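You operate a simulated robot arm through the tools that you are given. There is no shell and no other tool. Be economical: measure what you need, move in short steps, check, and stop when the job is done.

Carry out the task below with a simulated robot arm. There is one attempt and no reset: what you move stays moved.

JOB
Put the blue block from the cream top away in the deep drawer.
Fine: close the drawer and latch it again.

The check looks at the end state, three seconds after you hand in, the way a careful person would. Anything else that was tipped, shoved, dropped, spilled or broken makes it a failure.

ROBOT AND FRAMES
A 6-joint arm with a two-finger parallel gripper, fixed in place. Base frame: the origin is at the foot of the arm, x ahead of it, y to its left, z up. Lengths are in mm, angles in rad, forces in N, time in s.
With the tool pointing down near the work surface it reaches from about 100 to 700 mm from the base axis. Its first joint turns from -2.897 to 2.897 rad. Payload 3.91 kg.
The TCP is the grasp point between the finger pads, 30 mm short of the fingertips. In the tool frame z runs along the fingers and y along their closing line. The gripper opens to 110 mm. The fingers are 20 mm wide and 10 mm thick; the gripper's body (48 by 112 mm) begins 55 mm behind the TCP.
Orientation is that of the tool frame in the base frame, as [roll, pitch, yaw] about the fixed x, y, z axes, in that order (R = Rz(yaw) Ry(pitch) Rx(roll)). With the fingers straight down and closing along the base's y, the tool's x points along the base's -x, its y along +y and its z along -z.

CONTROLS
- The arm moves only by the tool drive_tool. Its argument "motion" is a list of rows, each a list of 3 entries, a list of its own where there are three numbers: the gripper command, from -1 (fully open) to 1 (shut), values between in proportion, then the shift along the tool's x, y, z in mm, then the turn, a rotation vector about the tool's x, y, z in rad. In form: [[claw, [dx, dy, dz], [ax, ay, az]], ...]. A call has 1 to 8 rows; each row is the pose to reach, as a shift and turn from the pose commanded when the call began, along the tool's axes at that moment. A row lasts 0.2 s, in which the tool goes at most 50 mm and 0.15 rad; a call with a longer step from one row to the next is refused whole, and so is a gripper value outside its range. A pose out of reach is approached as far as the arm can. The call stops where the force on the tool passes 90 N (or 10 N more than at its start, if that is more) or the arm is blocked; 0.2 s more then pass. Each finger travels about 45 mm/s and halts on what it meets, pressing with about 40 N; the grip force reading is that of the motor and also rises with nothing between the fingers. The clock runs only during rows and for 0.2 s after the last one: add rows that repeat a pose to give the fingers time. The reply holds the time, the measured pose of the TCP, the force on the tool along the base axes, the opening and the grip force, in the units named above and with some noise.
- Cameras (640 x 400 px; columns grow to the right, rows downward): "scene" is fixed at [387.6, -649.2, 1336.1]; the picture's right is [1.00, -0.03, 0.00], its down [-0.01, -0.26, -0.97] and it looks along [0.03, 0.96, -0.26] (base axes); focal length 300 px, centre (320, 200). "wrist" rides on the gripper at [77, 7, -115] in the tool frame; the picture's right is [-0.09, 1.00, 0.00], its down [-0.80, -0.07, -0.59] and it looks along [-0.59, -0.05, 0.80] (tool axes); focal length 270 px, centre (320, 200). There is no depth. A picture from a camera that has moved, and an enlarged one, comes with that camera's place and axes in the base frame and with its lens. The place of the scene camera against the robot may be out by one fixed shift of up to 12 mm in any direction.
- capture(camera): a new picture of that camera. No time passes.
- lift_body(by): slides the trunk up (or, below 0, down) by that many mm; the arm rides with it, the base frame stays. It gives what a move gives, with no picture.
- zoom(camera, box): a new picture of the part [left, top, right, bottom] of that camera's present view, enlarged. No time passes.
- close_job(): hands the job in; it is judged then, once.

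Work in short steps. Places have to be worked out from the pictures, the camera data and where the tool is seen: move nearer, look again, correct. Check each grasp and each placing, and mend what went wrong. You have 120 turns and 76 pictures in all, those below and enlarged ones among them. Open the gripper and draw the arm clear of the work before you hand the job in, unless the task says otherwise; then end with one line.

The tools are called after "Request:" as name(argument=value, ...) on one line, values as JSON. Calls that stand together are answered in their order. drive_tool: Moves the arm, as the interface text tells. Its arguments: {"type":"object","properties":{"motion":{"type":"array","items":{"type":"array"}}},"required":["motion"]} The other tools are called the same way: lift_body (by) slides the trunk up or down; capture (camera) takes a picture; zoom (camera, box) takes an enlarged picture of a part of a camera's view; close_job () hands the job in.

At the start:

```text
time_s: 0.0
tcp_pos: [166.7, 309.3, 1455.2]
orientation: [3.138, 0.0, 3.141]
contact_force: [0.3, 0.7, 0.9]
opening: 110.0
gripper_force: 0.1
trunk travel left (down, up): [-491.0, 119.0]
```

scene: 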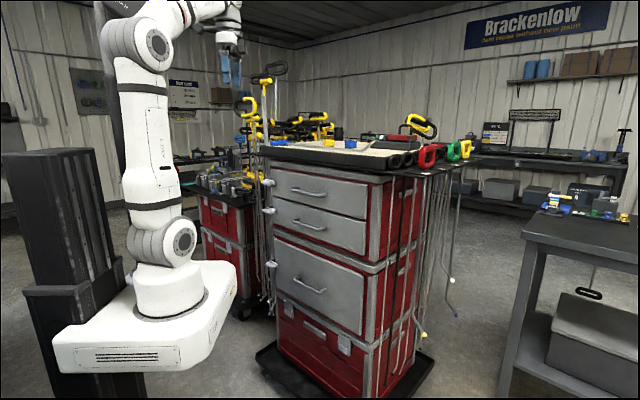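
wrist: 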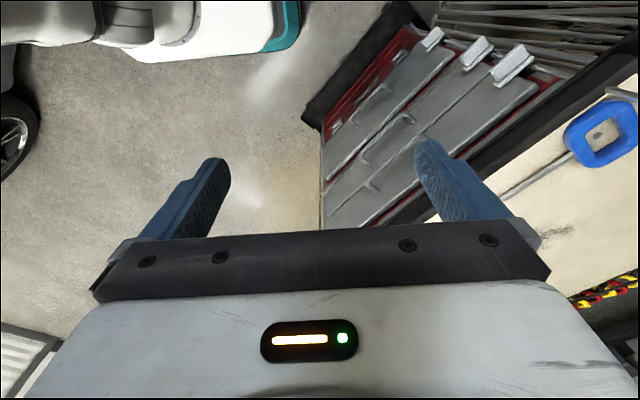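

The scene shows a tool cabinet with three drawers and latches at its left edge; I'll zoom to see details.

Request:
zoom(camera="scene", box=[240, 120, 440, 245])

Request:
zoom(camera="scene", box=[240, 225, 440, 350])

Request:
zoom(camera="wrist", box=[300, 0, 640, 212])

```text
3.20 times, centred on (340, 182) of scene
camera zoom: at [387.6, -649.2, 1336.1], right [1.0, -0.03, 0.0], down [-0.01, -0.26, -0.97], along [0.03, 0.96, -0.26], focal length 961 px, centre (256, 256)
```

zoom: 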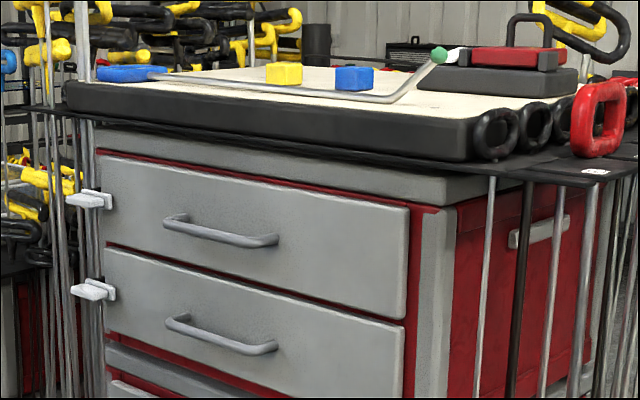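

```text
3.20 times, centred on (340, 288) of scene
camera zoom: at [387.6, -649.2, 1336.1], right [1.0, -0.03, 0.0], down [-0.01, -0.26, -0.97], along [0.03, 0.96, -0.26], focal length 961 px, centre (256, -80)
```

zoom: 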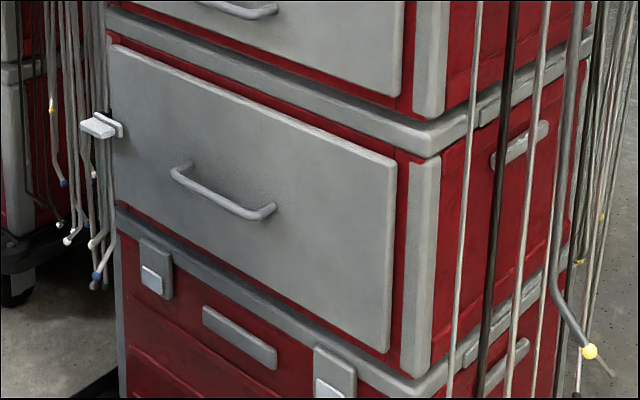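

```text
1.88 times, centred on (470, 106) of wrist
camera zoom: at [88.8, 315.4, 1569.6], right [0.09, 1.0, 0.0], down [0.8, -0.07, 0.6], along [0.59, -0.05, -0.8], focal length 509 px, centre (38, 377)
```

zoom: 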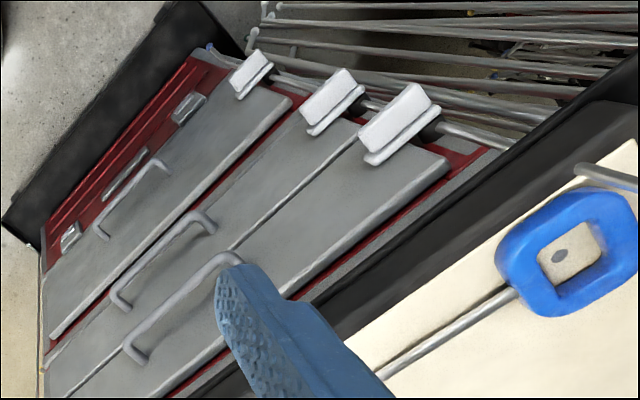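

The wrist camera sees the cabinet upside down. I'll raise the tool and yaw it toward the cabinet top to get a clean view of the blocks and latches.

Request:
drive_tool(motion=[[-1, [0, 0, -20], [0, 0, -0.14]], [-1, [0, 0, -40], [0, 0, -0.28]], [-1, [0, 0, -60], [0, 0, -0.42]], [-1, [0, 0, -80], [0, 0, -0.56]], [-1, [0, 0, -100], [0, 0, -0.7]]])

Request:
capture(camera="wrist")

Request:
capture(camera="scene")

```text
time_s: 1.2
tcp_pos: [169.6, 305.8, 1459.7]
orientation: [3.132, 0.013, -2.44]
contact_force: [0.7, -0.5, -0.5]
opening: 110.0
gripper_force: 0.0
out of reach, approached as far as the arm can: row 1, 2, 3, 4, 5
trunk travel left (down, up): [-491.0, 119.0]
```

```text
70 pictures are left
camera wrist: at [105.6, 259.1, 1573.0], right [-0.58, 0.82, 0.01], down [0.65, 0.45, 0.61], along [0.49, 0.35, -0.8], focal length 270 px, centre (320, 200)
```

wrist: 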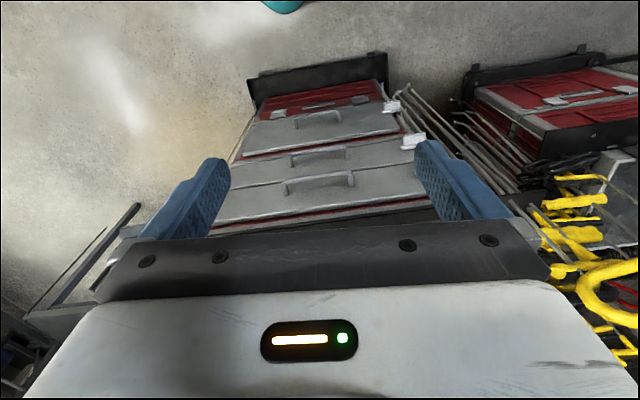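

```text
69 pictures are left
```

scene: 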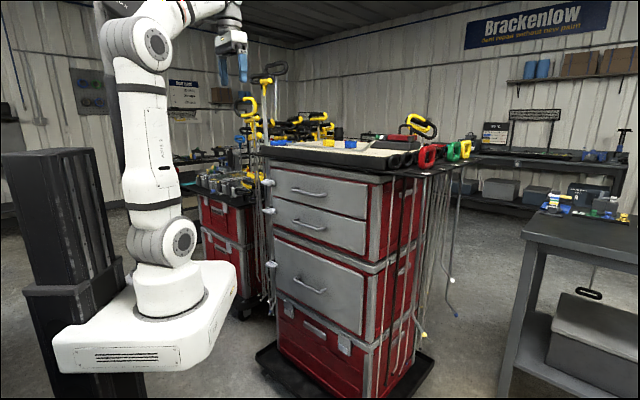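

Triangulating both views: deep drawer latch ≈ (200, 623, 690), its handle ≈ (378, 456, 662), front face normal ≈ (-0.68,-0.73). The tool is ~250 mm in front of the face, so I lower the trunk for a close look.

Request:
lift_body(by=-400)

Request:
capture(camera="wrist")

Request:
capture(camera="scene")

```text
time_s: 5.0
tcp_pos: [170.0, 306.8, 1059.1]
orientation: [3.134, 0.013, -2.443]
contact_force: [-0.8, -0.1, -0.4]
opening: 110.0
gripper_force: 0.0
trunk travel left (down, up): [-91.0, 519.0]
```

```text
68 pictures are left
camera wrist: at [105.5, 259.6, 1172.9], right [-0.57, 0.82, 0.01], down [0.66, 0.45, 0.6], along [0.49, 0.35, -0.8], focal length 270 px, centre (320, 200)
```

wrist: 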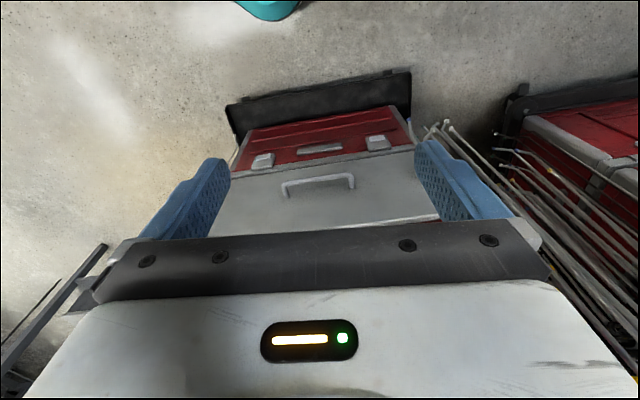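

```text
67 pictures are left
```

scene: 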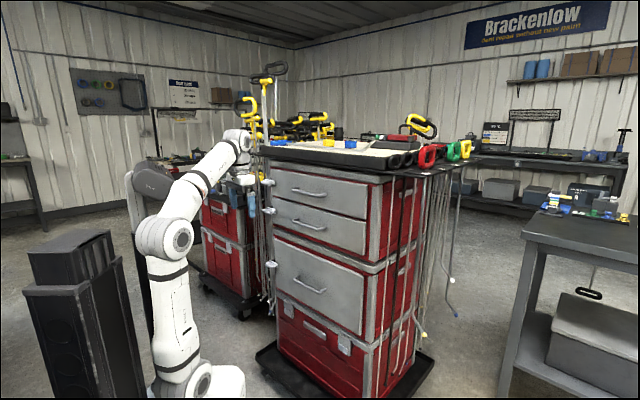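

Now move the tool sideways toward the deep drawer's latch, holding ~120 mm off the face, and look.

Request:
lift_body(by=-91)

Request:
drive_tool(motion=[[-1, [-15, 35, 15], [0, 0, -0.02]], [-1, [-30, 70, 30], [0, 0, -0.04]], [-1, [-45, 105, 45], [0, 0, -0.06]], [-1, [-60, 140, 60], [0, 0, -0.085]], [-1, [-80, 170, 80], [0, 0, -0.085]], [-1, [-92, 200, 100], [0, 0, -0.085]]])

Request:
capture(camera="wrist")

```text
time_s: 6.3
tcp_pos: [169.9, 306.1, 968.9]
orientation: [3.134, 0.014, -2.441]
contact_force: [-0.2, 0.8, -0.2]
opening: 109.8
gripper_force: 0.0
trunk travel left (down, up): [0.0, 610.0]
```

```text
time_s: 7.7
tcp_pos: [110.8, 519.4, 873.7]
orientation: [3.134, 0.016, -2.356]
contact_force: [-0.1, -1.0, -0.2]
opening: 109.9
gripper_force: 0.0
trunk travel left (down, up): [0.0, 610.0]
```

```text
66 pictures are left
camera wrist: at [49.8, 467.6, 985.8], right [-0.64, 0.77, 0.01], down [0.61, 0.51, 0.61], along [0.46, 0.39, -0.8], focal length 270 px, centre (320, 200)
```

wrist: 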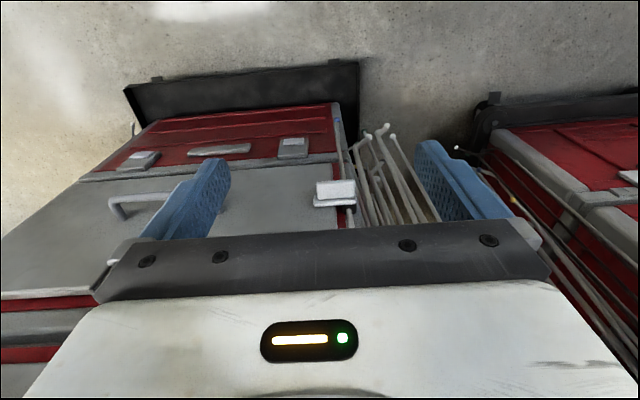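

Request:
zoom(camera="wrist", box=[280, 150, 400, 225])

Request:
zoom(camera="scene", box=[250, 235, 314, 275])

Request:
zoom(camera="scene", box=[250, 170, 314, 225])

```text
5.33 times, centred on (340, 188) of wrist
camera zoom: at [49.8, 467.6, 985.8], right [-0.64, 0.77, 0.01], down [0.61, 0.51, 0.61], along [0.46, 0.39, -0.8], focal length 1442 px, centre (213, 267)
```

zoom: 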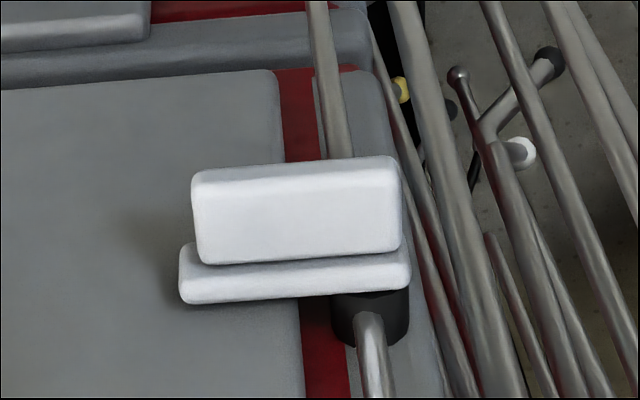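

```text
10.00 times, centred on (282, 255) of scene
camera zoom: at [387.6, -649.2, 1336.1], right [1.0, -0.03, 0.0], down [-0.01, -0.26, -0.97], along [0.03, 0.96, -0.26], focal length 3004 px, centre (700, -350)
```

zoom: 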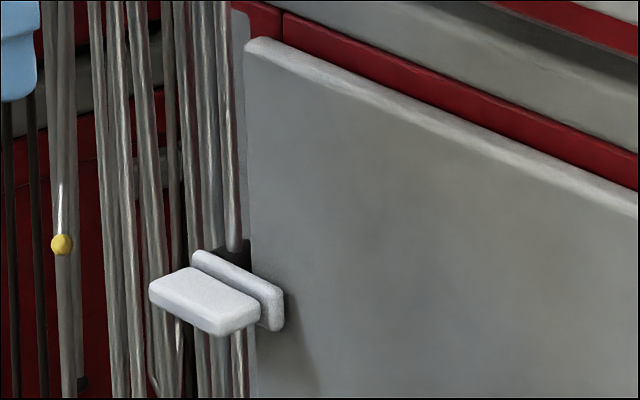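

```text
7.27 times, centred on (282, 198) of scene
camera zoom: at [387.6, -649.2, 1336.1], right [1.0, -0.03, 0.0], down [-0.01, -0.26, -0.97], along [0.03, 0.96, -0.26], focal length 2185 px, centre (596, 218)
```

zoom: 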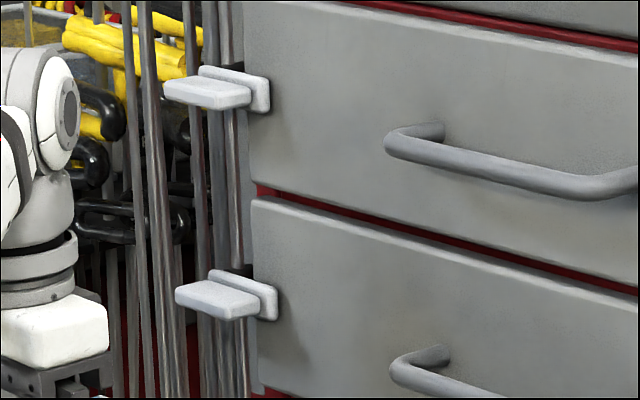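

The latch looks like a plate with a shelf tab, attached to a black hub on a vertical rod at the corner. I'll tilt the tool forward to look at it horizontally from about 220 mm away.

Request:
drive_tool(motion=[[-1, [0, 2, 40], [0, -0.12, 0]], [-1, [-5, 4, 80], [0, -0.24, 0]], [-1, [-10, 6, 120], [0, -0.36, 0]], [-1, [-20, 8, 160], [0, -0.48, 0]], [-1, [-30, 11, 190], [0, -0.6, 0]]])

Request:
capture(camera="wrist")

```text
time_s: 8.9
tcp_pos: [126.6, 548.2, 682.9]
orientation: [3.131, 0.616, -2.362]
contact_force: [0.3, -0.3, 0.2]
opening: 109.9
gripper_force: 0.0
trunk travel left (down, up): [0.0, 610.0]
```

```text
62 pictures are left
camera wrist: at [30.6, 460.5, 733.1], right [-0.65, 0.75, 0.06], down [0.28, 0.16, 0.95], along [0.71, 0.64, -0.31], focal length 270 px, centre (320, 200)
```

wrist: 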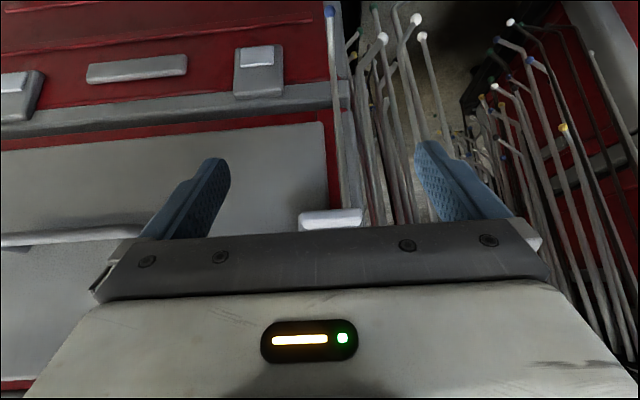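

The latch is hidden just behind the gripper body; raise 60 mm so it appears further up the (inverted) picture.

Request:
drive_tool(motion=[[-1, [-18, 0, -25], [0, 0, 0]], [-1, [-35, 0, -50], [0, 0, 0]]])

Request:
zoom(camera="wrist", box=[240, 80, 432, 230])

```text
time_s: 9.5
tcp_pos: [125.5, 548.7, 744.5]
orientation: [3.133, 0.615, -2.363]
contact_force: [-0.1, 0.4, 0.1]
opening: 110.0
gripper_force: 0.0
trunk travel left (down, up): [0.0, 610.0]
```

```text
2.67 times, centred on (336, 155) of wrist
camera zoom: at [29.0, 461.0, 793.0], right [-0.65, 0.75, 0.06], down [0.27, 0.17, 0.95], along [0.71, 0.63, -0.32], focal length 721 px, centre (277, 320)
```

zoom: 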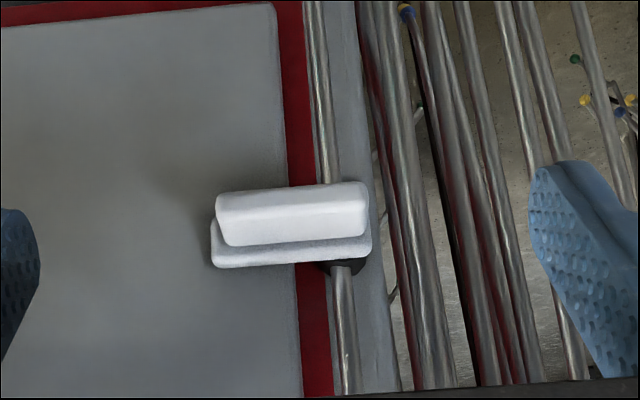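

The latch is a leaf on a vertical rod (rod ≈ (198,645)), so it should swing outward about that rod. I'll straighten the tool, close the fingers and set the fingertips beside the drawer-side end of its tab.

Request:
drive_tool(motion=[[0, [-10, 0, -12], [0, 0.14, 0]], [0.5, [-20, 0, -25], [0, 0.28, 0]], [1, [-26, 0, -37], [0, 0.42, 0]], [1, [-26, 0, -37], [0, 0.56, 0]], [1, [-26, 0, -37], [0, 0.615, 0]], [1, [-26, 0, -37], [0, 0.615, 0]]])

```text
time_s: 10.9
tcp_pos: [126.2, 548.9, 788.4]
orientation: [3.137, -0.001, -2.356]
contact_force: [-0.3, -0.5, 0.1]
opening: 0.1
gripper_force: 11.5
trunk travel left (down, up): [0.0, 610.0]
```

Move over to above the spot beside the tab, still higher than it.

Request:
drive_tool(motion=[[1, [-30, -22, 0], [0, 0, 0]], [1, [-60, -44, 10], [0, 0, 0]], [1, [-88, -46, 30], [0, 0, 0]]])

Request:
capture(camera="wrist")

Request:
zoom(camera="scene", box=[232, 210, 328, 270])

```text
time_s: 11.7
tcp_pos: [206.4, 568.0, 777.9]
orientation: [3.125, 0.027, -2.345]
contact_force: [-0.2, -0.3, 0.6]
opening: 0.0
gripper_force: 37.2
trunk travel left (down, up): [0.0, 610.0]
```

```text
60 pictures are left
camera wrist: at [146.7, 513.3, 889.9], right [-0.65, 0.76, 0.02], down [0.61, 0.51, 0.61], along [0.46, 0.41, -0.79], focal length 270 px, centre (320, 200)
```

wrist: 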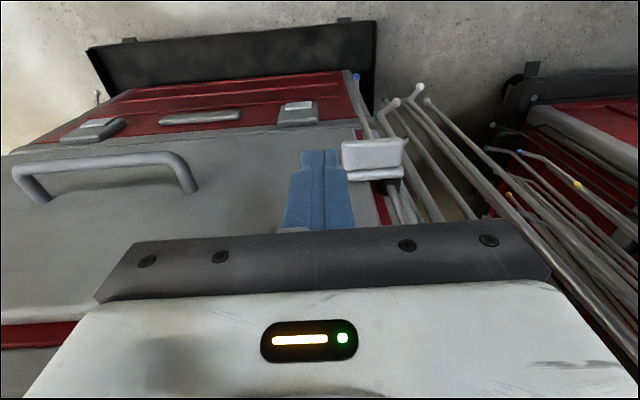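

```text
6.67 times, centred on (280, 240) of scene
camera zoom: at [387.6, -649.2, 1336.1], right [1.0, -0.03, 0.0], down [-0.01, -0.26, -0.97], along [0.03, 0.96, -0.26], focal length 2003 px, centre (587, -67)
```

zoom: 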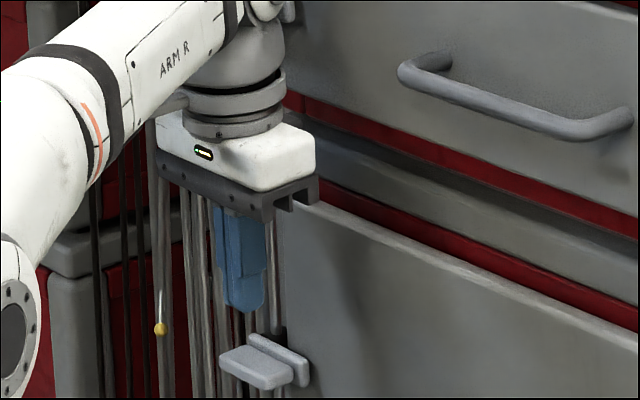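

The pose lags the command slightly; hold one step to see whether it settles or is obstructed.

Request:
drive_tool(motion=[[1, [0, 0, 0], [0, 0, 0]], [1, [0, 0, 0], [0, 0, 0]]])

Request:
zoom(camera="scene", box=[232, 150, 328, 210])

```text
time_s: 12.3
tcp_pos: [208.8, 566.1, 778.1]
orientation: [3.128, 0.026, -2.346]
contact_force: [0.2, -0.4, -0.5]
opening: 0.0
gripper_force: 37.6
trunk travel left (down, up): [0.0, 610.0]
```

```text
6.67 times, centred on (280, 180) of scene
camera zoom: at [387.6, -649.2, 1336.1], right [1.0, -0.03, 0.0], down [-0.01, -0.26, -0.97], along [0.03, 0.96, -0.26], focal length 2003 px, centre (587, 333)
```

zoom: 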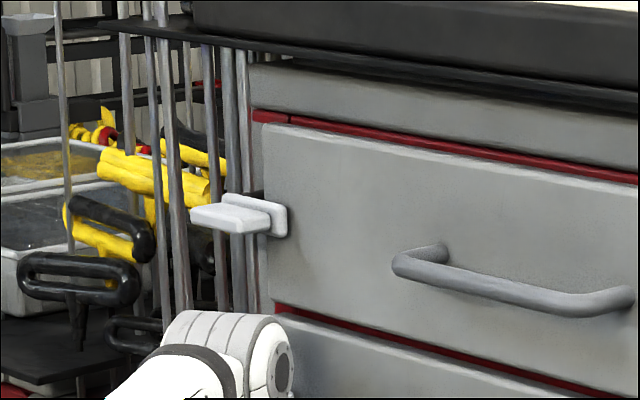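

The wrist link is likely pressing against the middle latch. Back straight off and check the middle latch.

Request:
drive_tool(motion=[[1, [40, 0, -5], [0, 0, 0]], [1, [85, 0, -10], [0, 0, 0]]])

Request:
zoom(camera="scene", box=[232, 170, 328, 230])

```text
time_s: 12.9
tcp_pos: [165.5, 518.6, 766.6]
orientation: [3.137, -0.001, -2.358]
contact_force: [0.7, 0.2, -0.8]
opening: 0.0
gripper_force: 37.8
trunk travel left (down, up): [0.0, 610.0]
```

```text
6.67 times, centred on (280, 200) of scene
camera zoom: at [387.6, -649.2, 1336.1], right [1.0, -0.03, 0.0], down [-0.01, -0.26, -0.97], along [0.03, 0.96, -0.26], focal length 2003 px, centre (587, 200)
```

zoom: 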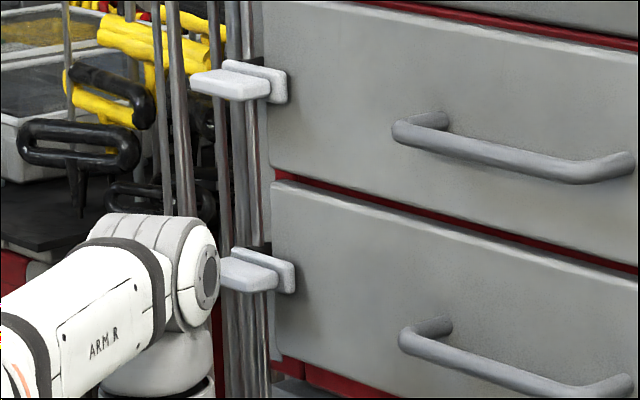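

The middle latch looks unmoved. I'll redo the approach with the tool tilted 0.7 rad so the wrist stays clear of the cabinet.

Request:
drive_tool(motion=[[1, [0, 5, 0], [0, -0.14, 0]], [1, [0, 5, 0], [0, -0.28, 0]], [1, [-10, 5, 0], [0, -0.42, 0]], [1, [-25, 5, 10], [0, -0.56, 0]], [1, [-45, 5, 25], [0, -0.7, 0]], [1, [-60, 5, 40], [0, -0.7, 0]]])

Request:
capture(camera="wrist")

Request:
zoom(camera="scene", box=[232, 210, 328, 270])

```text
time_s: 14.3
tcp_pos: [199.5, 564.7, 728.9]
orientation: [3.131, 0.703, -2.362]
contact_force: [-0.1, 0.1, 0.6]
opening: 0.3
gripper_force: 37.7
trunk travel left (down, up): [0.0, 610.0]
```

```text
56 pictures are left
camera wrist: at [100.3, 474.8, 767.3], right [-0.66, 0.75, 0.06], down [0.22, 0.11, 0.97], along [0.72, 0.65, -0.23], focal length 270 px, centre (320, 200)
```

wrist: 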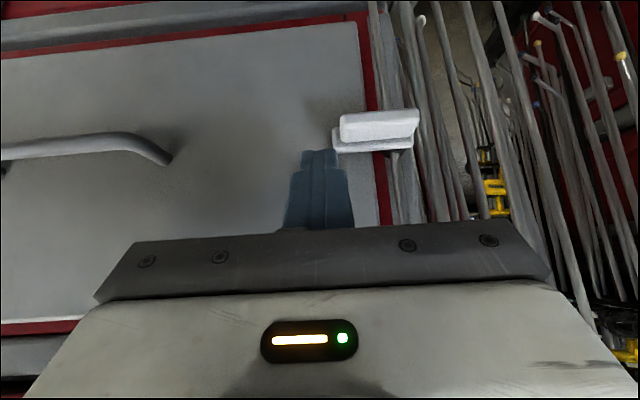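

```text
6.67 times, centred on (280, 240) of scene
camera zoom: at [387.6, -649.2, 1336.1], right [1.0, -0.03, 0.0], down [-0.01, -0.26, -0.97], along [0.03, 0.96, -0.26], focal length 2003 px, centre (587, -67)
```

zoom: 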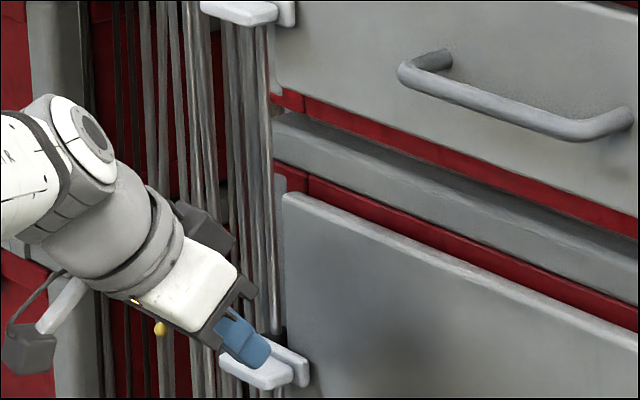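

Fingertips are above and slightly too close to the tab in the lateral direction; I shift 7 mm toward the drawer, then lower beside the tab.

Request:
drive_tool(motion=[[1, [0, -7, 0], [0, 0, 0]], [1, [2, -7, 15], [0, 0, 0]], [1, [5, -7, 30], [0, 0, 0]]])

Request:
zoom(camera="wrist", box=[240, 80, 432, 230])

Request:
zoom(camera="scene", box=[250, 240, 314, 280])

```text
time_s: 15.1
tcp_pos: [216.5, 571.2, 700.0]
orientation: [3.132, 0.701, -2.363]
contact_force: [-1.1, 0.0, -0.7]
opening: 0.0
gripper_force: 37.5
trunk travel left (down, up): [0.0, 610.0]
```

```text
2.67 times, centred on (336, 155) of wrist
camera zoom: at [116.9, 481.9, 738.3], right [-0.66, 0.75, 0.06], down [0.22, 0.11, 0.97], along [0.72, 0.65, -0.23], focal length 721 px, centre (277, 320)
```

zoom: 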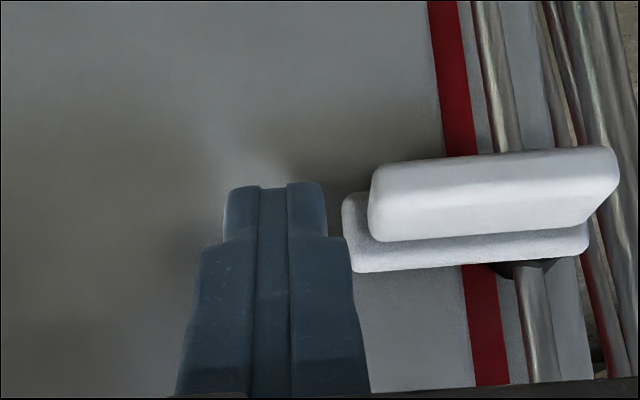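

```text
10.00 times, centred on (282, 260) of scene
camera zoom: at [387.6, -649.2, 1336.1], right [1.0, -0.03, 0.0], down [-0.01, -0.26, -0.97], along [0.03, 0.96, -0.26], focal length 3004 px, centre (700, -400)
```

zoom: 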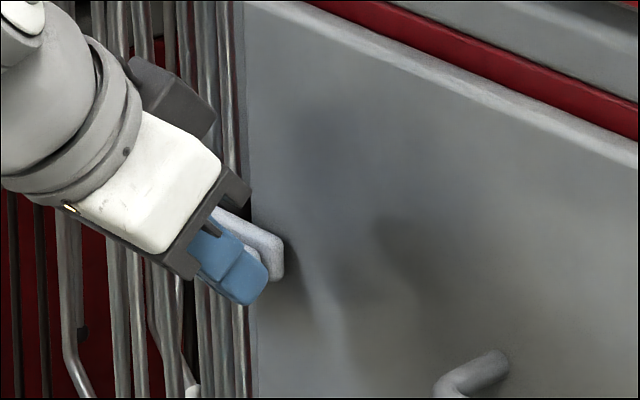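

Fingers sit beside the tab at its height. Push sideways toward the rod by 25 mm in small steps.

Request:
drive_tool(motion=[[1, [0, 8, 0], [0, 0, 0]], [1, [0, 14, 0], [0, 0, 0]], [1, [0, 20, 0], [0, 0, 0]], [1, [0, 25, 0], [0, 0, 0]]])

Request:
zoom(camera="wrist", box=[240, 80, 432, 230])

```text
time_s: 16.1
tcp_pos: [195.5, 592.0, 703.0]
orientation: [3.126, 0.702, -2.361]
contact_force: [-5.5, -1.6, 1.6]
opening: 0.0
gripper_force: 37.7
trunk travel left (down, up): [0.0, 610.0]
```

```text
2.67 times, centred on (336, 155) of wrist
camera zoom: at [97.0, 501.7, 740.1], right [-0.66, 0.75, 0.07], down [0.22, 0.1, 0.97], along [0.72, 0.66, -0.23], focal length 721 px, centre (277, 320)
```

zoom: 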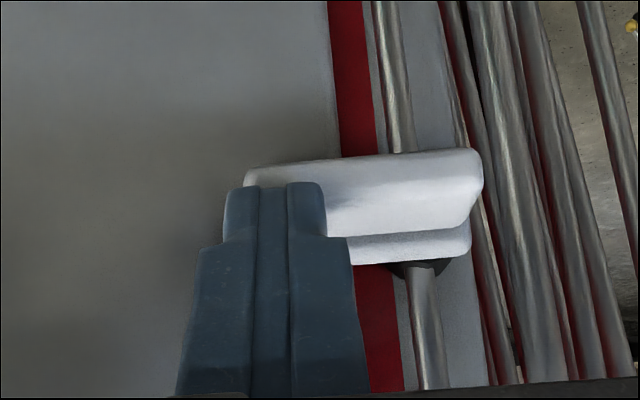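

Triangulation puts the tab lower (z ≈ 671–683) and shallower than thought, so the fingers slid over its top. Back out sideways, then retract and tilt further so the fingers point at the face.

Request:
drive_tool(motion=[[1, [0, -14, 0], [0, 0, 0]], [1, [0, -28, 0], [0, 0, 0]], [1, [0, -28, -25], [0, 0, 0]], [1, [0, -28, -30], [0, -0.14, 0]], [1, [0, -28, -30], [0, -0.28, 0]], [1, [0, -28, -30], [0, -0.42, 0]], [1, [0, -28, -30], [0, -0.5, 0]]])

Request:
capture(camera="wrist")

Request:
zoom(camera="scene", box=[232, 220, 328, 280])

```text
time_s: 17.7
tcp_pos: [204.9, 556.6, 725.6]
orientation: [3.121, 1.202, -2.375]
contact_force: [0.2, -0.4, -0.3]
opening: 0.1
gripper_force: 37.2
trunk travel left (down, up): [0.0, 610.0]
```

```text
51 pictures are left
camera wrist: at [103.5, 466.3, 694.9], right [-0.68, 0.73, 0.09], down [-0.13, -0.24, 0.96], along [0.72, 0.64, 0.26], focal length 270 px, centre (320, 200)
```

wrist: 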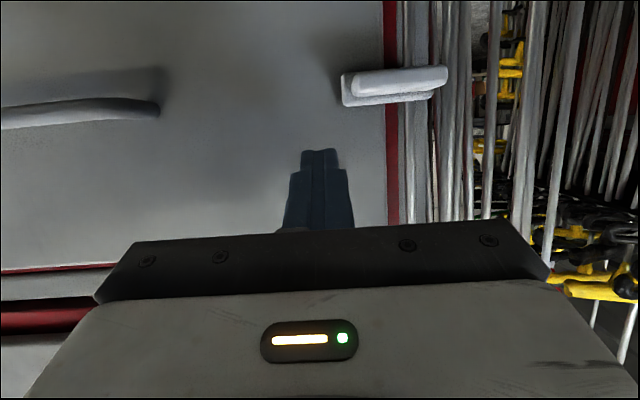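

```text
6.67 times, centred on (280, 250) of scene
camera zoom: at [387.6, -649.2, 1336.1], right [1.0, -0.03, 0.0], down [-0.01, -0.26, -0.97], along [0.03, 0.96, -0.26], focal length 2003 px, centre (587, -133)
```

zoom: 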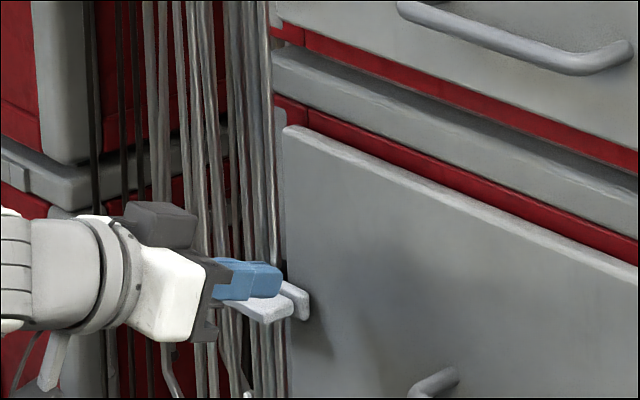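

Tab centre z ≈ 672. Lower 43 mm and advance 14 mm so the tips lie beside the tab end.

Request:
drive_tool(motion=[[1, [20, 0, 8], [0, 0, 0]], [1, [40, 0, 16], [0, 0, 0]], [1, [35, 0, 28], [0, 0, 0]]])

Request:
zoom(camera="wrist", box=[240, 80, 432, 230])

```text
time_s: 18.5
tcp_pos: [212.6, 564.6, 682.7]
orientation: [3.123, 1.201, -2.375]
contact_force: [0.6, 0.2, -0.3]
opening: 0.0
gripper_force: 36.7
trunk travel left (down, up): [0.0, 610.0]
```

```text
2.67 times, centred on (336, 155) of wrist
camera zoom: at [112.3, 474.2, 653.6], right [-0.68, 0.73, 0.09], down [-0.13, -0.24, 0.96], along [0.72, 0.64, 0.26], focal length 721 px, centre (277, 320)
```

zoom: 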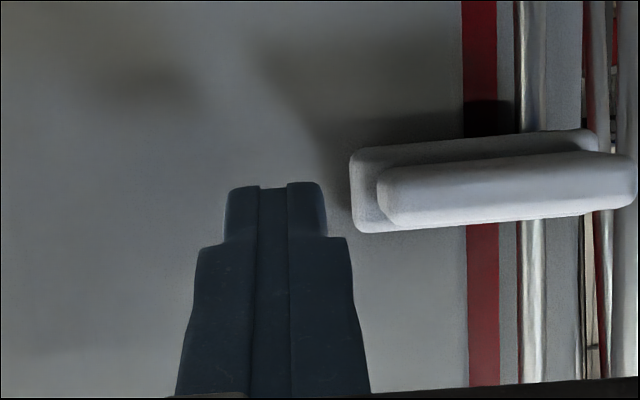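

Heights match now. Advance 6 mm more, then push sideways.

Request:
drive_tool(motion=[[1, [0, 0, 6], [0, 0, 0]], [1, [0, 10, 6], [0, 0, 0]], [1, [0, 18, 6], [0, 0, 0]], [1, [0, 24, 6], [0, 0, 0]], [1, [0, 30, 6], [0, 0, 0]]])

Request:
zoom(camera="wrist", box=[240, 80, 432, 230])

```text
time_s: 19.6
tcp_pos: [207.7, 579.8, 678.2]
orientation: [3.131, 1.199, -2.394]
contact_force: [7.0, -29.7, 8.2]
opening: 0.0
gripper_force: 37.1
trunk travel left (down, up): [0.0, 610.0]
stopped in row 5: the force on the tool passed its limit (the readings are from after the stop); the commanded pose is now the measured one
```

```text
2.67 times, centred on (336, 155) of wrist
camera zoom: at [103.3, 493.2, 648.8], right [-0.66, 0.75, 0.09], down [-0.14, -0.23, 0.96], along [0.74, 0.62, 0.26], focal length 721 px, centre (277, 320)
```

zoom: 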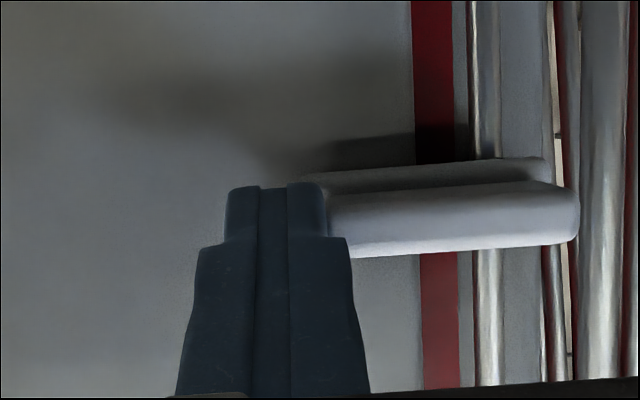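

The latch did not swing under 90 N, so that isn't its motion. I'll back off, level the tool, and prepare to grip the tab itself and feel its free direction.

Request:
drive_tool(motion=[[1, [0, -10, 0], [0, 0, 0]], [1, [0, -10, -40], [0, 0, 0]], [1, [0, -10, -85], [0, -0.1, 0]], [1, [0, -10, -110], [0, -0.2, 0]], [-0.2, [0, -10, -110], [0, -0.3, 0]], [-0.2, [0, -10, -110], [0, -0.37, 0]]])

Request:
zoom(camera="scene", box=[232, 220, 328, 280])

```text
time_s: 21.0
tcp_pos: [139.0, 504.7, 717.8]
orientation: [2.407, 1.567, -3.112]
contact_force: [-0.5, 0.2, -0.2]
opening: 50.3
gripper_force: 0.0
trunk travel left (down, up): [0.0, 610.0]
```

```text
6.67 times, centred on (280, 250) of scene
camera zoom: at [387.6, -649.2, 1336.1], right [1.0, -0.03, 0.0], down [-0.01, -0.26, -0.97], along [0.03, 0.96, -0.26], focal length 2003 px, centre (587, -133)
```

zoom: 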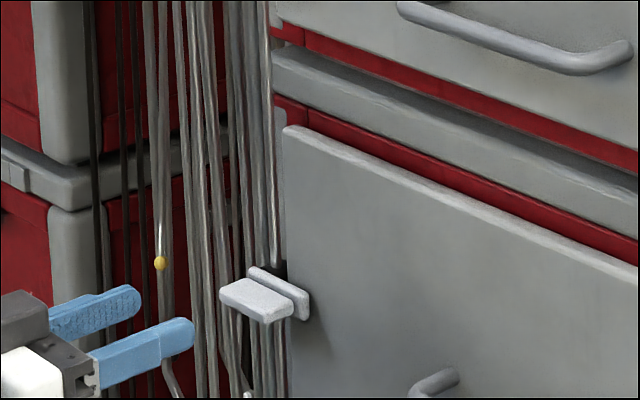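

Latch unchanged. Roll the gripper 90° so the fingers close vertically.

Request:
drive_tool(motion=[[-0.2, [0, 0, 0], [0, 0, -0.14]], [-0.2, [0, 0, 0], [0, 0, -0.28]], [-0.2, [0, 0, 0], [0, 0, -0.42]], [-0.2, [0, 0, 0], [0, 0, -0.56]], [-0.2, [0, 0, 0], [0, 0, -0.7]], [-0.2, [0, 0, 0], [0, 0, -0.84]], [-0.2, [0, 0, 0], [0, 0, -0.98]], [-0.2, [0, 0, 0], [0, 0, -1.12]]])

Request:
drive_tool(motion=[[-0.2, [0, 0, 0], [0, 0, -0.14]], [-0.2, [0, 0, 0], [0, 0, -0.28]], [-0.2, [0, 0, 0], [0, 0, -0.42]], [-0.2, [0, 0, 0], [0, 0, -0.45]]])

Request:
capture(camera="wrist")

```text
time_s: 22.8
tcp_pos: [137.7, 504.8, 716.2]
orientation: [-1.576, 0.45, -0.81]
contact_force: [0.2, -0.9, 0.1]
opening: 66.1
gripper_force: 0.0
trunk travel left (down, up): [0.0, 610.0]
```

```text
time_s: 23.8
tcp_pos: [137.8, 506.6, 716.7]
orientation: [-1.576, 0.002, -0.809]
contact_force: [-0.6, -0.1, 0.2]
opening: 66.1
gripper_force: 0.0
trunk travel left (down, up): [0.0, 610.0]
```

```text
46 pictures are left
camera wrist: at [107.8, 370.8, 710.5], right [-0.07, 0.06, -1.0], down [-0.98, 0.17, 0.07], along [0.17, 0.98, 0.05], focal length 270 px, centre (320, 200)
```

wrist: 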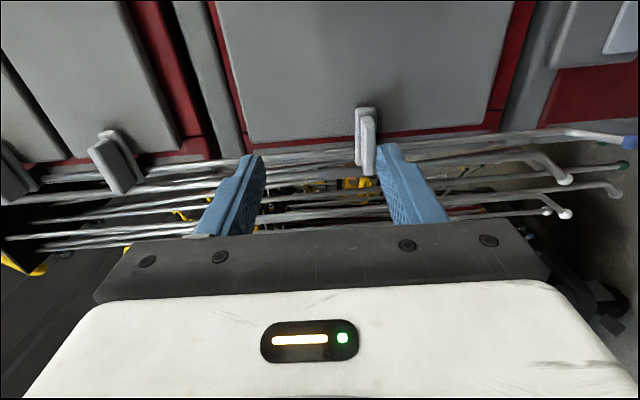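

Now fingers close vertically. Move down 40 mm, laterally −33 and forward part-way, then check alignment on the tab.

Request:
drive_tool(motion=[[-0.2, [-11, 13, 20], [0, 0, 0]], [-0.2, [-22, 27, 40], [0, 0, 0]], [-0.2, [-33, 40, 60], [0, 0, 0]], [-0.2, [-33, 40, 65], [0, 0, 0]]])

Request:
capture(camera="wrist")

Request:
zoom(camera="scene", box=[232, 220, 328, 280])

```text
time_s: 24.8
tcp_pos: [161.9, 575.0, 676.2]
orientation: [-1.577, 0.003, -0.809]
contact_force: [-0.3, -0.1, 0.6]
opening: 66.0
gripper_force: 0.1
trunk travel left (down, up): [0.0, 610.0]
```

```text
45 pictures are left
camera wrist: at [131.5, 440.4, 670.3], right [-0.07, 0.06, -1.0], down [-0.98, 0.17, 0.08], along [0.17, 0.98, 0.05], focal length 270 px, centre (320, 200)
```

wrist: 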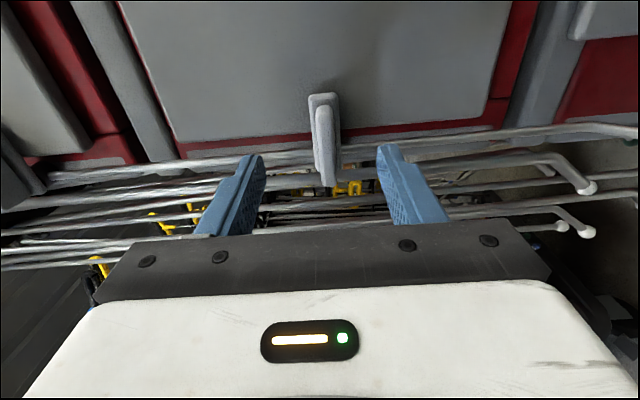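

```text
6.67 times, centred on (280, 250) of scene
camera zoom: at [387.6, -649.2, 1336.1], right [1.0, -0.03, 0.0], down [-0.01, -0.26, -0.97], along [0.03, 0.96, -0.26], focal length 2003 px, centre (587, -133)
```

zoom: 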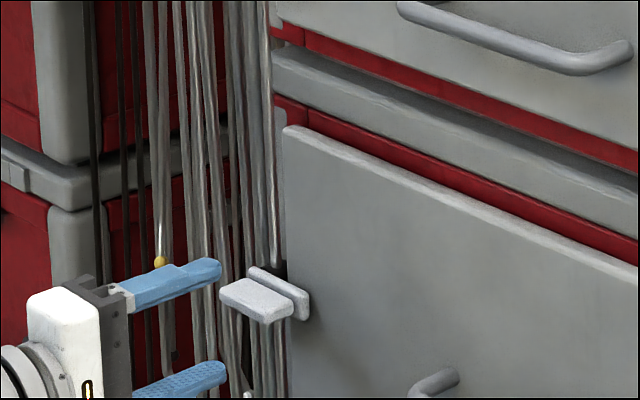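

Aligned within ~5 mm. Advance 35 mm with a small downward correction, then close on the tab.

Request:
drive_tool(motion=[[-0.2, [-2, 4, 15], [0, 0, 0]], [-0.2, [-4, 4, 28], [0, 0, 0]], [-0.2, [-4, 4, 35], [0, 0, 0]], [0.2, [-4, 4, 35], [0, 0, 0]], [0.6, [-4, 4, 35], [0, 0, 0]], [0.9, [-4, 4, 35], [0, 0, 0]], [0.9, [-4, 4, 35], [0, 0, 0]]])

Request:
capture(camera="wrist")

```text
time_s: 26.4
tcp_pos: [185.2, 601.9, 671.1]
orientation: [-1.576, 0.003, -0.808]
contact_force: [1.0, 1.3, 0.7]
opening: 11.8
gripper_force: 33.7
trunk travel left (down, up): [0.0, 610.0]
```

```text
43 pictures are left
camera wrist: at [154.3, 466.3, 665.8], right [-0.07, 0.06, -1.0], down [-0.98, 0.17, 0.08], along [0.17, 0.98, 0.05], focal length 270 px, centre (320, 200)
```

wrist: 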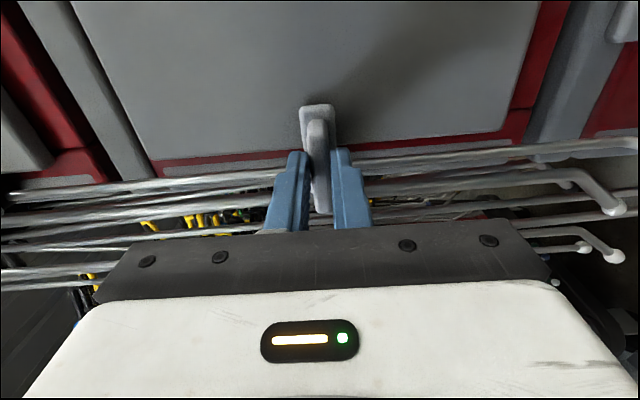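

The tab is gripped (11.8 mm). Test sliding it upward gently by 10 mm.

Request:
drive_tool(motion=[[0.9, [0, -3, 0], [0, 0, 0]], [0.9, [0, -6, 0], [0, 0, 0]], [0.9, [0, -10, 0], [0, 0, 0]]])

Request:
zoom(camera="scene", box=[232, 220, 328, 280])

```text
time_s: 27.2
tcp_pos: [185.5, 601.6, 673.6]
orientation: [-1.591, -0.006, -0.808]
contact_force: [-4.6, -12.2, -45.4]
opening: 11.5
gripper_force: 45.0
trunk travel left (down, up): [0.0, 610.0]
```

```text
6.67 times, centred on (280, 250) of scene
camera zoom: at [387.6, -649.2, 1336.1], right [1.0, -0.03, 0.0], down [-0.01, -0.26, -0.97], along [0.03, 0.96, -0.26], focal length 2003 px, centre (587, -133)
```

zoom: 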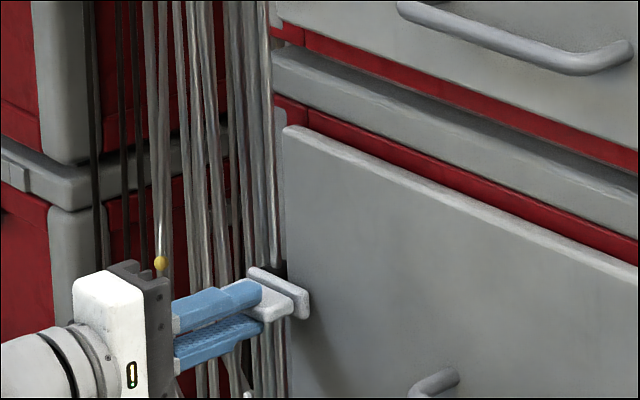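

No vertical slide (45 N). Return, then test a swing about the vertical rod by a small angle.

Request:
drive_tool(motion=[[0.9, [0, 10, 0], [0, 0, 0]], [0.9, [-4, 10, -2], [0, 0.1, 0]], [0.9, [-8, 10, -3.5], [0, 0.2, 0]], [0.9, [-12.5, 10, -4.8], [0, 0.3, 0]]])

Request:
zoom(camera="scene", box=[232, 220, 328, 280])

```text
time_s: 28.2
tcp_pos: [175.8, 608.6, 672.7]
orientation: [-1.578, 0.002, -1.115]
contact_force: [31.0, 0.0, -11.3]
opening: 11.7
gripper_force: 45.4
trunk travel left (down, up): [0.0, 610.0]
```

```text
6.67 times, centred on (280, 250) of scene
camera zoom: at [387.6, -649.2, 1336.1], right [1.0, -0.03, 0.0], down [-0.01, -0.26, -0.97], along [0.03, 0.96, -0.26], focal length 2003 px, centre (587, -133)
```

zoom: 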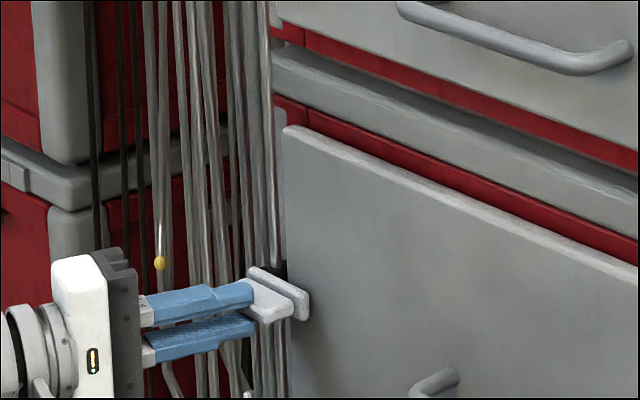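

The leaf didn't swing (fingers slipped on it). Open slightly, return, shift toward the tab's free end and regrip.

Request:
drive_tool(motion=[[0.6, [0, 0, 0], [0, 0, 0]], [0.6, [3, 0, 0], [0, -0.1, 0]], [0.6, [7, 0, 4], [0, -0.2, 0]], [0.6, [17, 0, 6], [0, -0.3, 0]], [0.9, [17, 0, 6], [0, -0.3, 0]], [0.9, [17, 0, 6], [0, -0.3, 0]]])

Request:
capture(camera="wrist")

```text
time_s: 29.6
tcp_pos: [186.0, 594.3, 672.1]
orientation: [-1.575, 0.002, -0.808]
contact_force: [3.2, -4.9, -0.4]
opening: 11.5
gripper_force: 43.6
trunk travel left (down, up): [0.0, 610.0]
```

```text
40 pictures are left
camera wrist: at [154.8, 459.7, 665.9], right [-0.07, 0.06, -1.0], down [-0.98, 0.17, 0.08], along [0.17, 0.98, 0.05], focal length 270 px, centre (320, 200)
```

wrist: 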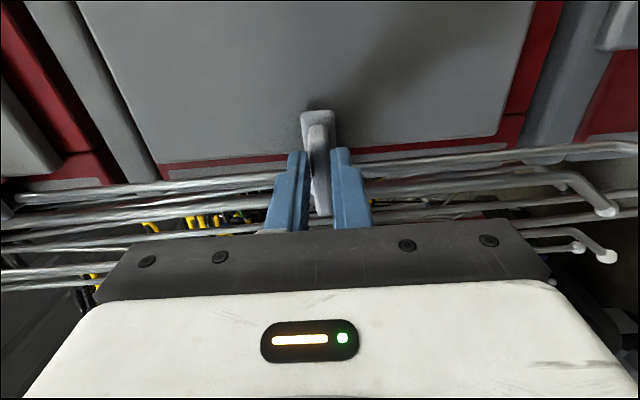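

Regripped. Test turning the tab about the face normal (free end up), pivoting near the rod.

Request:
drive_tool(motion=[[0.95, [0, -2.5, 0], [0, 0, -0.1]], [0.95, [-0.5, -5, 0], [0, 0, -0.2]], [0.95, [-1, -7.5, 0], [0, 0, -0.3]]])

Request:
zoom(camera="scene", box=[232, 220, 328, 280])

```text
time_s: 30.4
tcp_pos: [184.2, 595.1, 680.8]
orientation: [-1.576, -0.298, -0.809]
contact_force: [1.4, 8.7, 6.4]
opening: 11.9
gripper_force: 44.8
trunk travel left (down, up): [0.0, 610.0]
```

```text
6.67 times, centred on (280, 250) of scene
camera zoom: at [387.6, -649.2, 1336.1], right [1.0, -0.03, 0.0], down [-0.01, -0.26, -0.97], along [0.03, 0.96, -0.26], focal length 2003 px, centre (587, -133)
```

zoom: 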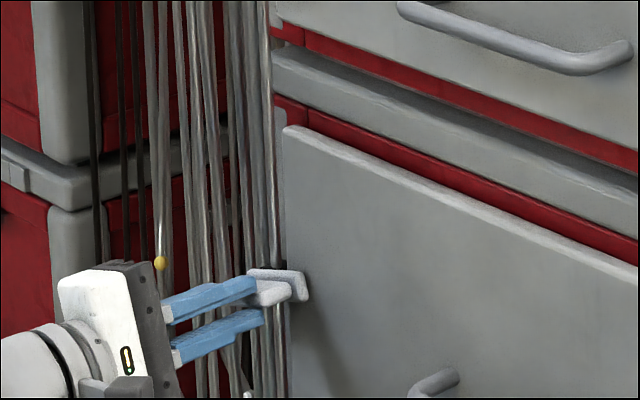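

It turns freely: a turn-button about the face normal. Continue rotating, 0.6 rad more, and check.

Request:
drive_tool(motion=[[0.95, [-0.3, -3.7, 0], [0, 0, -0.15]], [0.95, [-1.1, -7.4, 0], [0, 0, -0.3]], [0.95, [-2.5, -10.9, 0], [0, 0, -0.45]], [0.95, [-4.4, -14.1, 0], [0, 0, -0.6]]])

Request:
zoom(camera="scene", box=[232, 220, 328, 280])

Request:
capture(camera="wrist")

```text
time_s: 31.4
tcp_pos: [177.6, 602.5, 694.1]
orientation: [-1.576, -0.898, -0.806]
contact_force: [-4.0, 21.0, 19.2]
opening: 11.5
gripper_force: 45.2
trunk travel left (down, up): [0.0, 610.0]
```

```text
6.67 times, centred on (280, 250) of scene
camera zoom: at [387.6, -649.2, 1336.1], right [1.0, -0.03, 0.0], down [-0.01, -0.26, -0.97], along [0.03, 0.96, -0.26], focal length 2003 px, centre (587, -133)
```

zoom: 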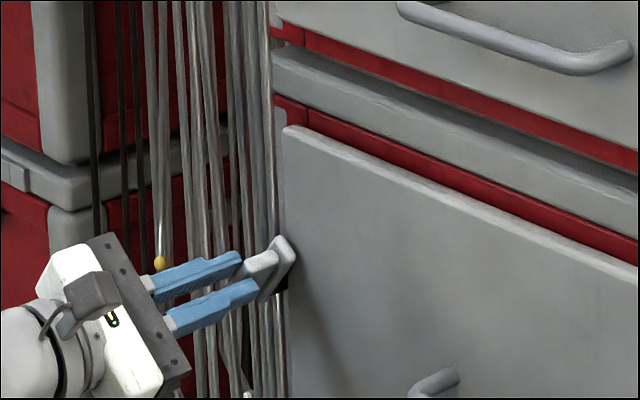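

```text
37 pictures are left
camera wrist: at [130.9, 484.5, 751.6], right [0.5, -0.52, -0.69], down [-0.81, -0.01, -0.58], along [0.3, 0.85, -0.43], focal length 270 px, centre (320, 200)
```

wrist: 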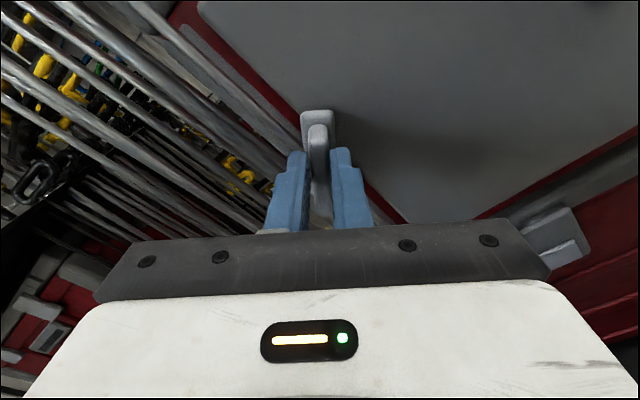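

Rotating well. Continue to vertical (~0.66 rad more).

Request:
drive_tool(motion=[[0.95, [-0.3, -3.7, 0], [0, 0, -0.15]], [0.95, [-1.1, -7.4, 0], [0, 0, -0.3]], [0.95, [-2.5, -10.9, 0], [0, 0, -0.45]], [0.95, [-4.4, -14.1, 0], [0, 0, -0.6]], [0.95, [-5.5, -15.5, 0], [0, 0, -0.67]]])

Request:
zoom(camera="scene", box=[232, 220, 328, 280])

```text
time_s: 32.6
tcp_pos: [165.1, 613.8, 701.5]
orientation: [-0.629, -1.567, -1.747]
contact_force: [-17.1, 32.2, 34.3]
opening: 12.3
gripper_force: 44.9
trunk travel left (down, up): [0.0, 610.0]
```

```text
6.67 times, centred on (280, 250) of scene
camera zoom: at [387.6, -649.2, 1336.1], right [1.0, -0.03, 0.0], down [-0.01, -0.26, -0.97], along [0.03, 0.96, -0.26], focal length 2003 px, centre (587, -133)
```

zoom: 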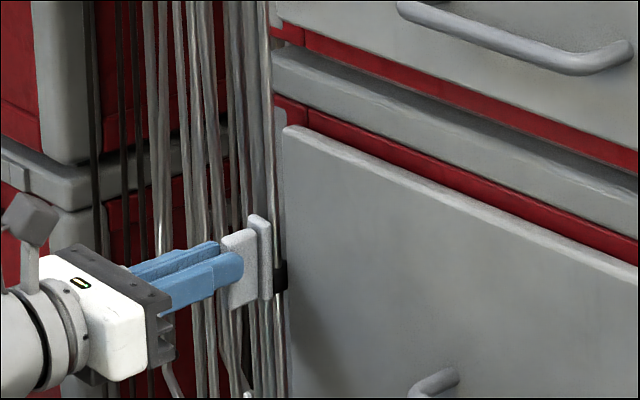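

The plate is vertical, off the drawer edge. Release, retract straight and check that it stays.

Request:
drive_tool(motion=[[0.6, [0, 0, 0], [0, 0, 0]], [0.4, [0, 0, 0], [0, 0, 0]], [0.4, [0, 0, -40], [0, 0, 0]], [0.4, [0, 0, -85], [0, 0, 0]], [0.4, [0, 0, -110], [0, 0, 0]]])

Request:
zoom(camera="scene", box=[232, 220, 328, 280])

Request:
capture(camera="wrist")

```text
time_s: 33.8
tcp_pos: [89.4, 532.8, 696.5]
orientation: [-2.588, -1.566, 0.206]
contact_force: [0.6, -0.4, 0.5]
opening: 32.7
gripper_force: 0.1
trunk travel left (down, up): [0.0, 610.0]
```

```text
6.67 times, centred on (280, 250) of scene
camera zoom: at [387.6, -649.2, 1336.1], right [1.0, -0.03, 0.0], down [-0.01, -0.26, -0.97], along [0.03, 0.96, -0.26], focal length 2003 px, centre (587, -133)
```

zoom: 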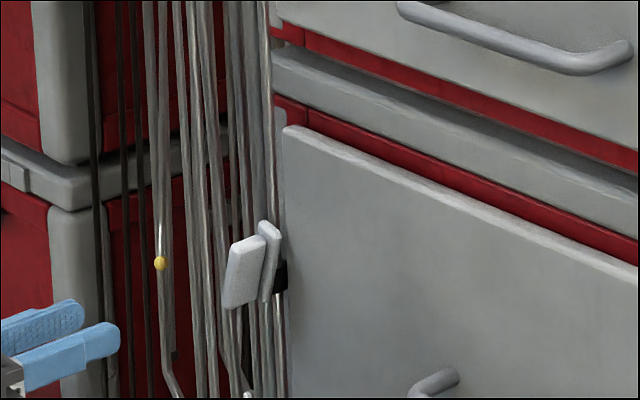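

```text
34 pictures are left
camera wrist: at [11.1, 448.8, 774.4], right [0.69, -0.72, -0.09], down [-0.48, -0.36, -0.8], along [0.54, 0.59, -0.6], focal length 270 px, centre (320, 200)
```

wrist: 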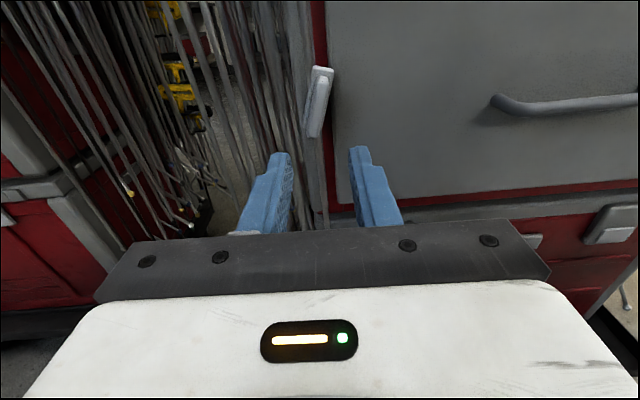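

The latch sprang back a bit (~10° off vertical); zoom to check whether it clears the drawer edge.

Request:
zoom(camera="wrist", box=[270, 30, 398, 160])

```text
3.08 times, centred on (334, 95) of wrist
camera zoom: at [11.1, 448.8, 774.4], right [0.69, -0.72, -0.09], down [-0.48, -0.36, -0.8], along [0.54, 0.59, -0.6], focal length 832 px, centre (277, 523)
```

zoom: 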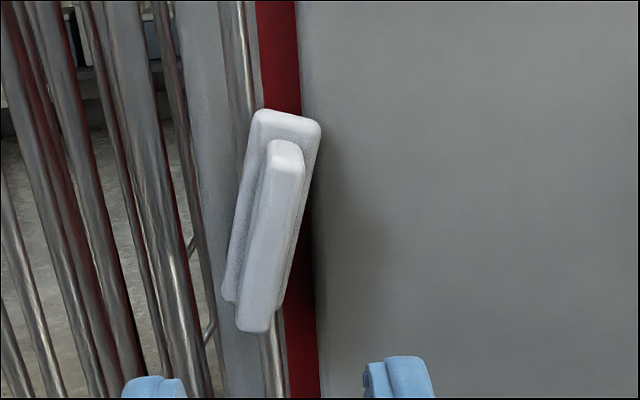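

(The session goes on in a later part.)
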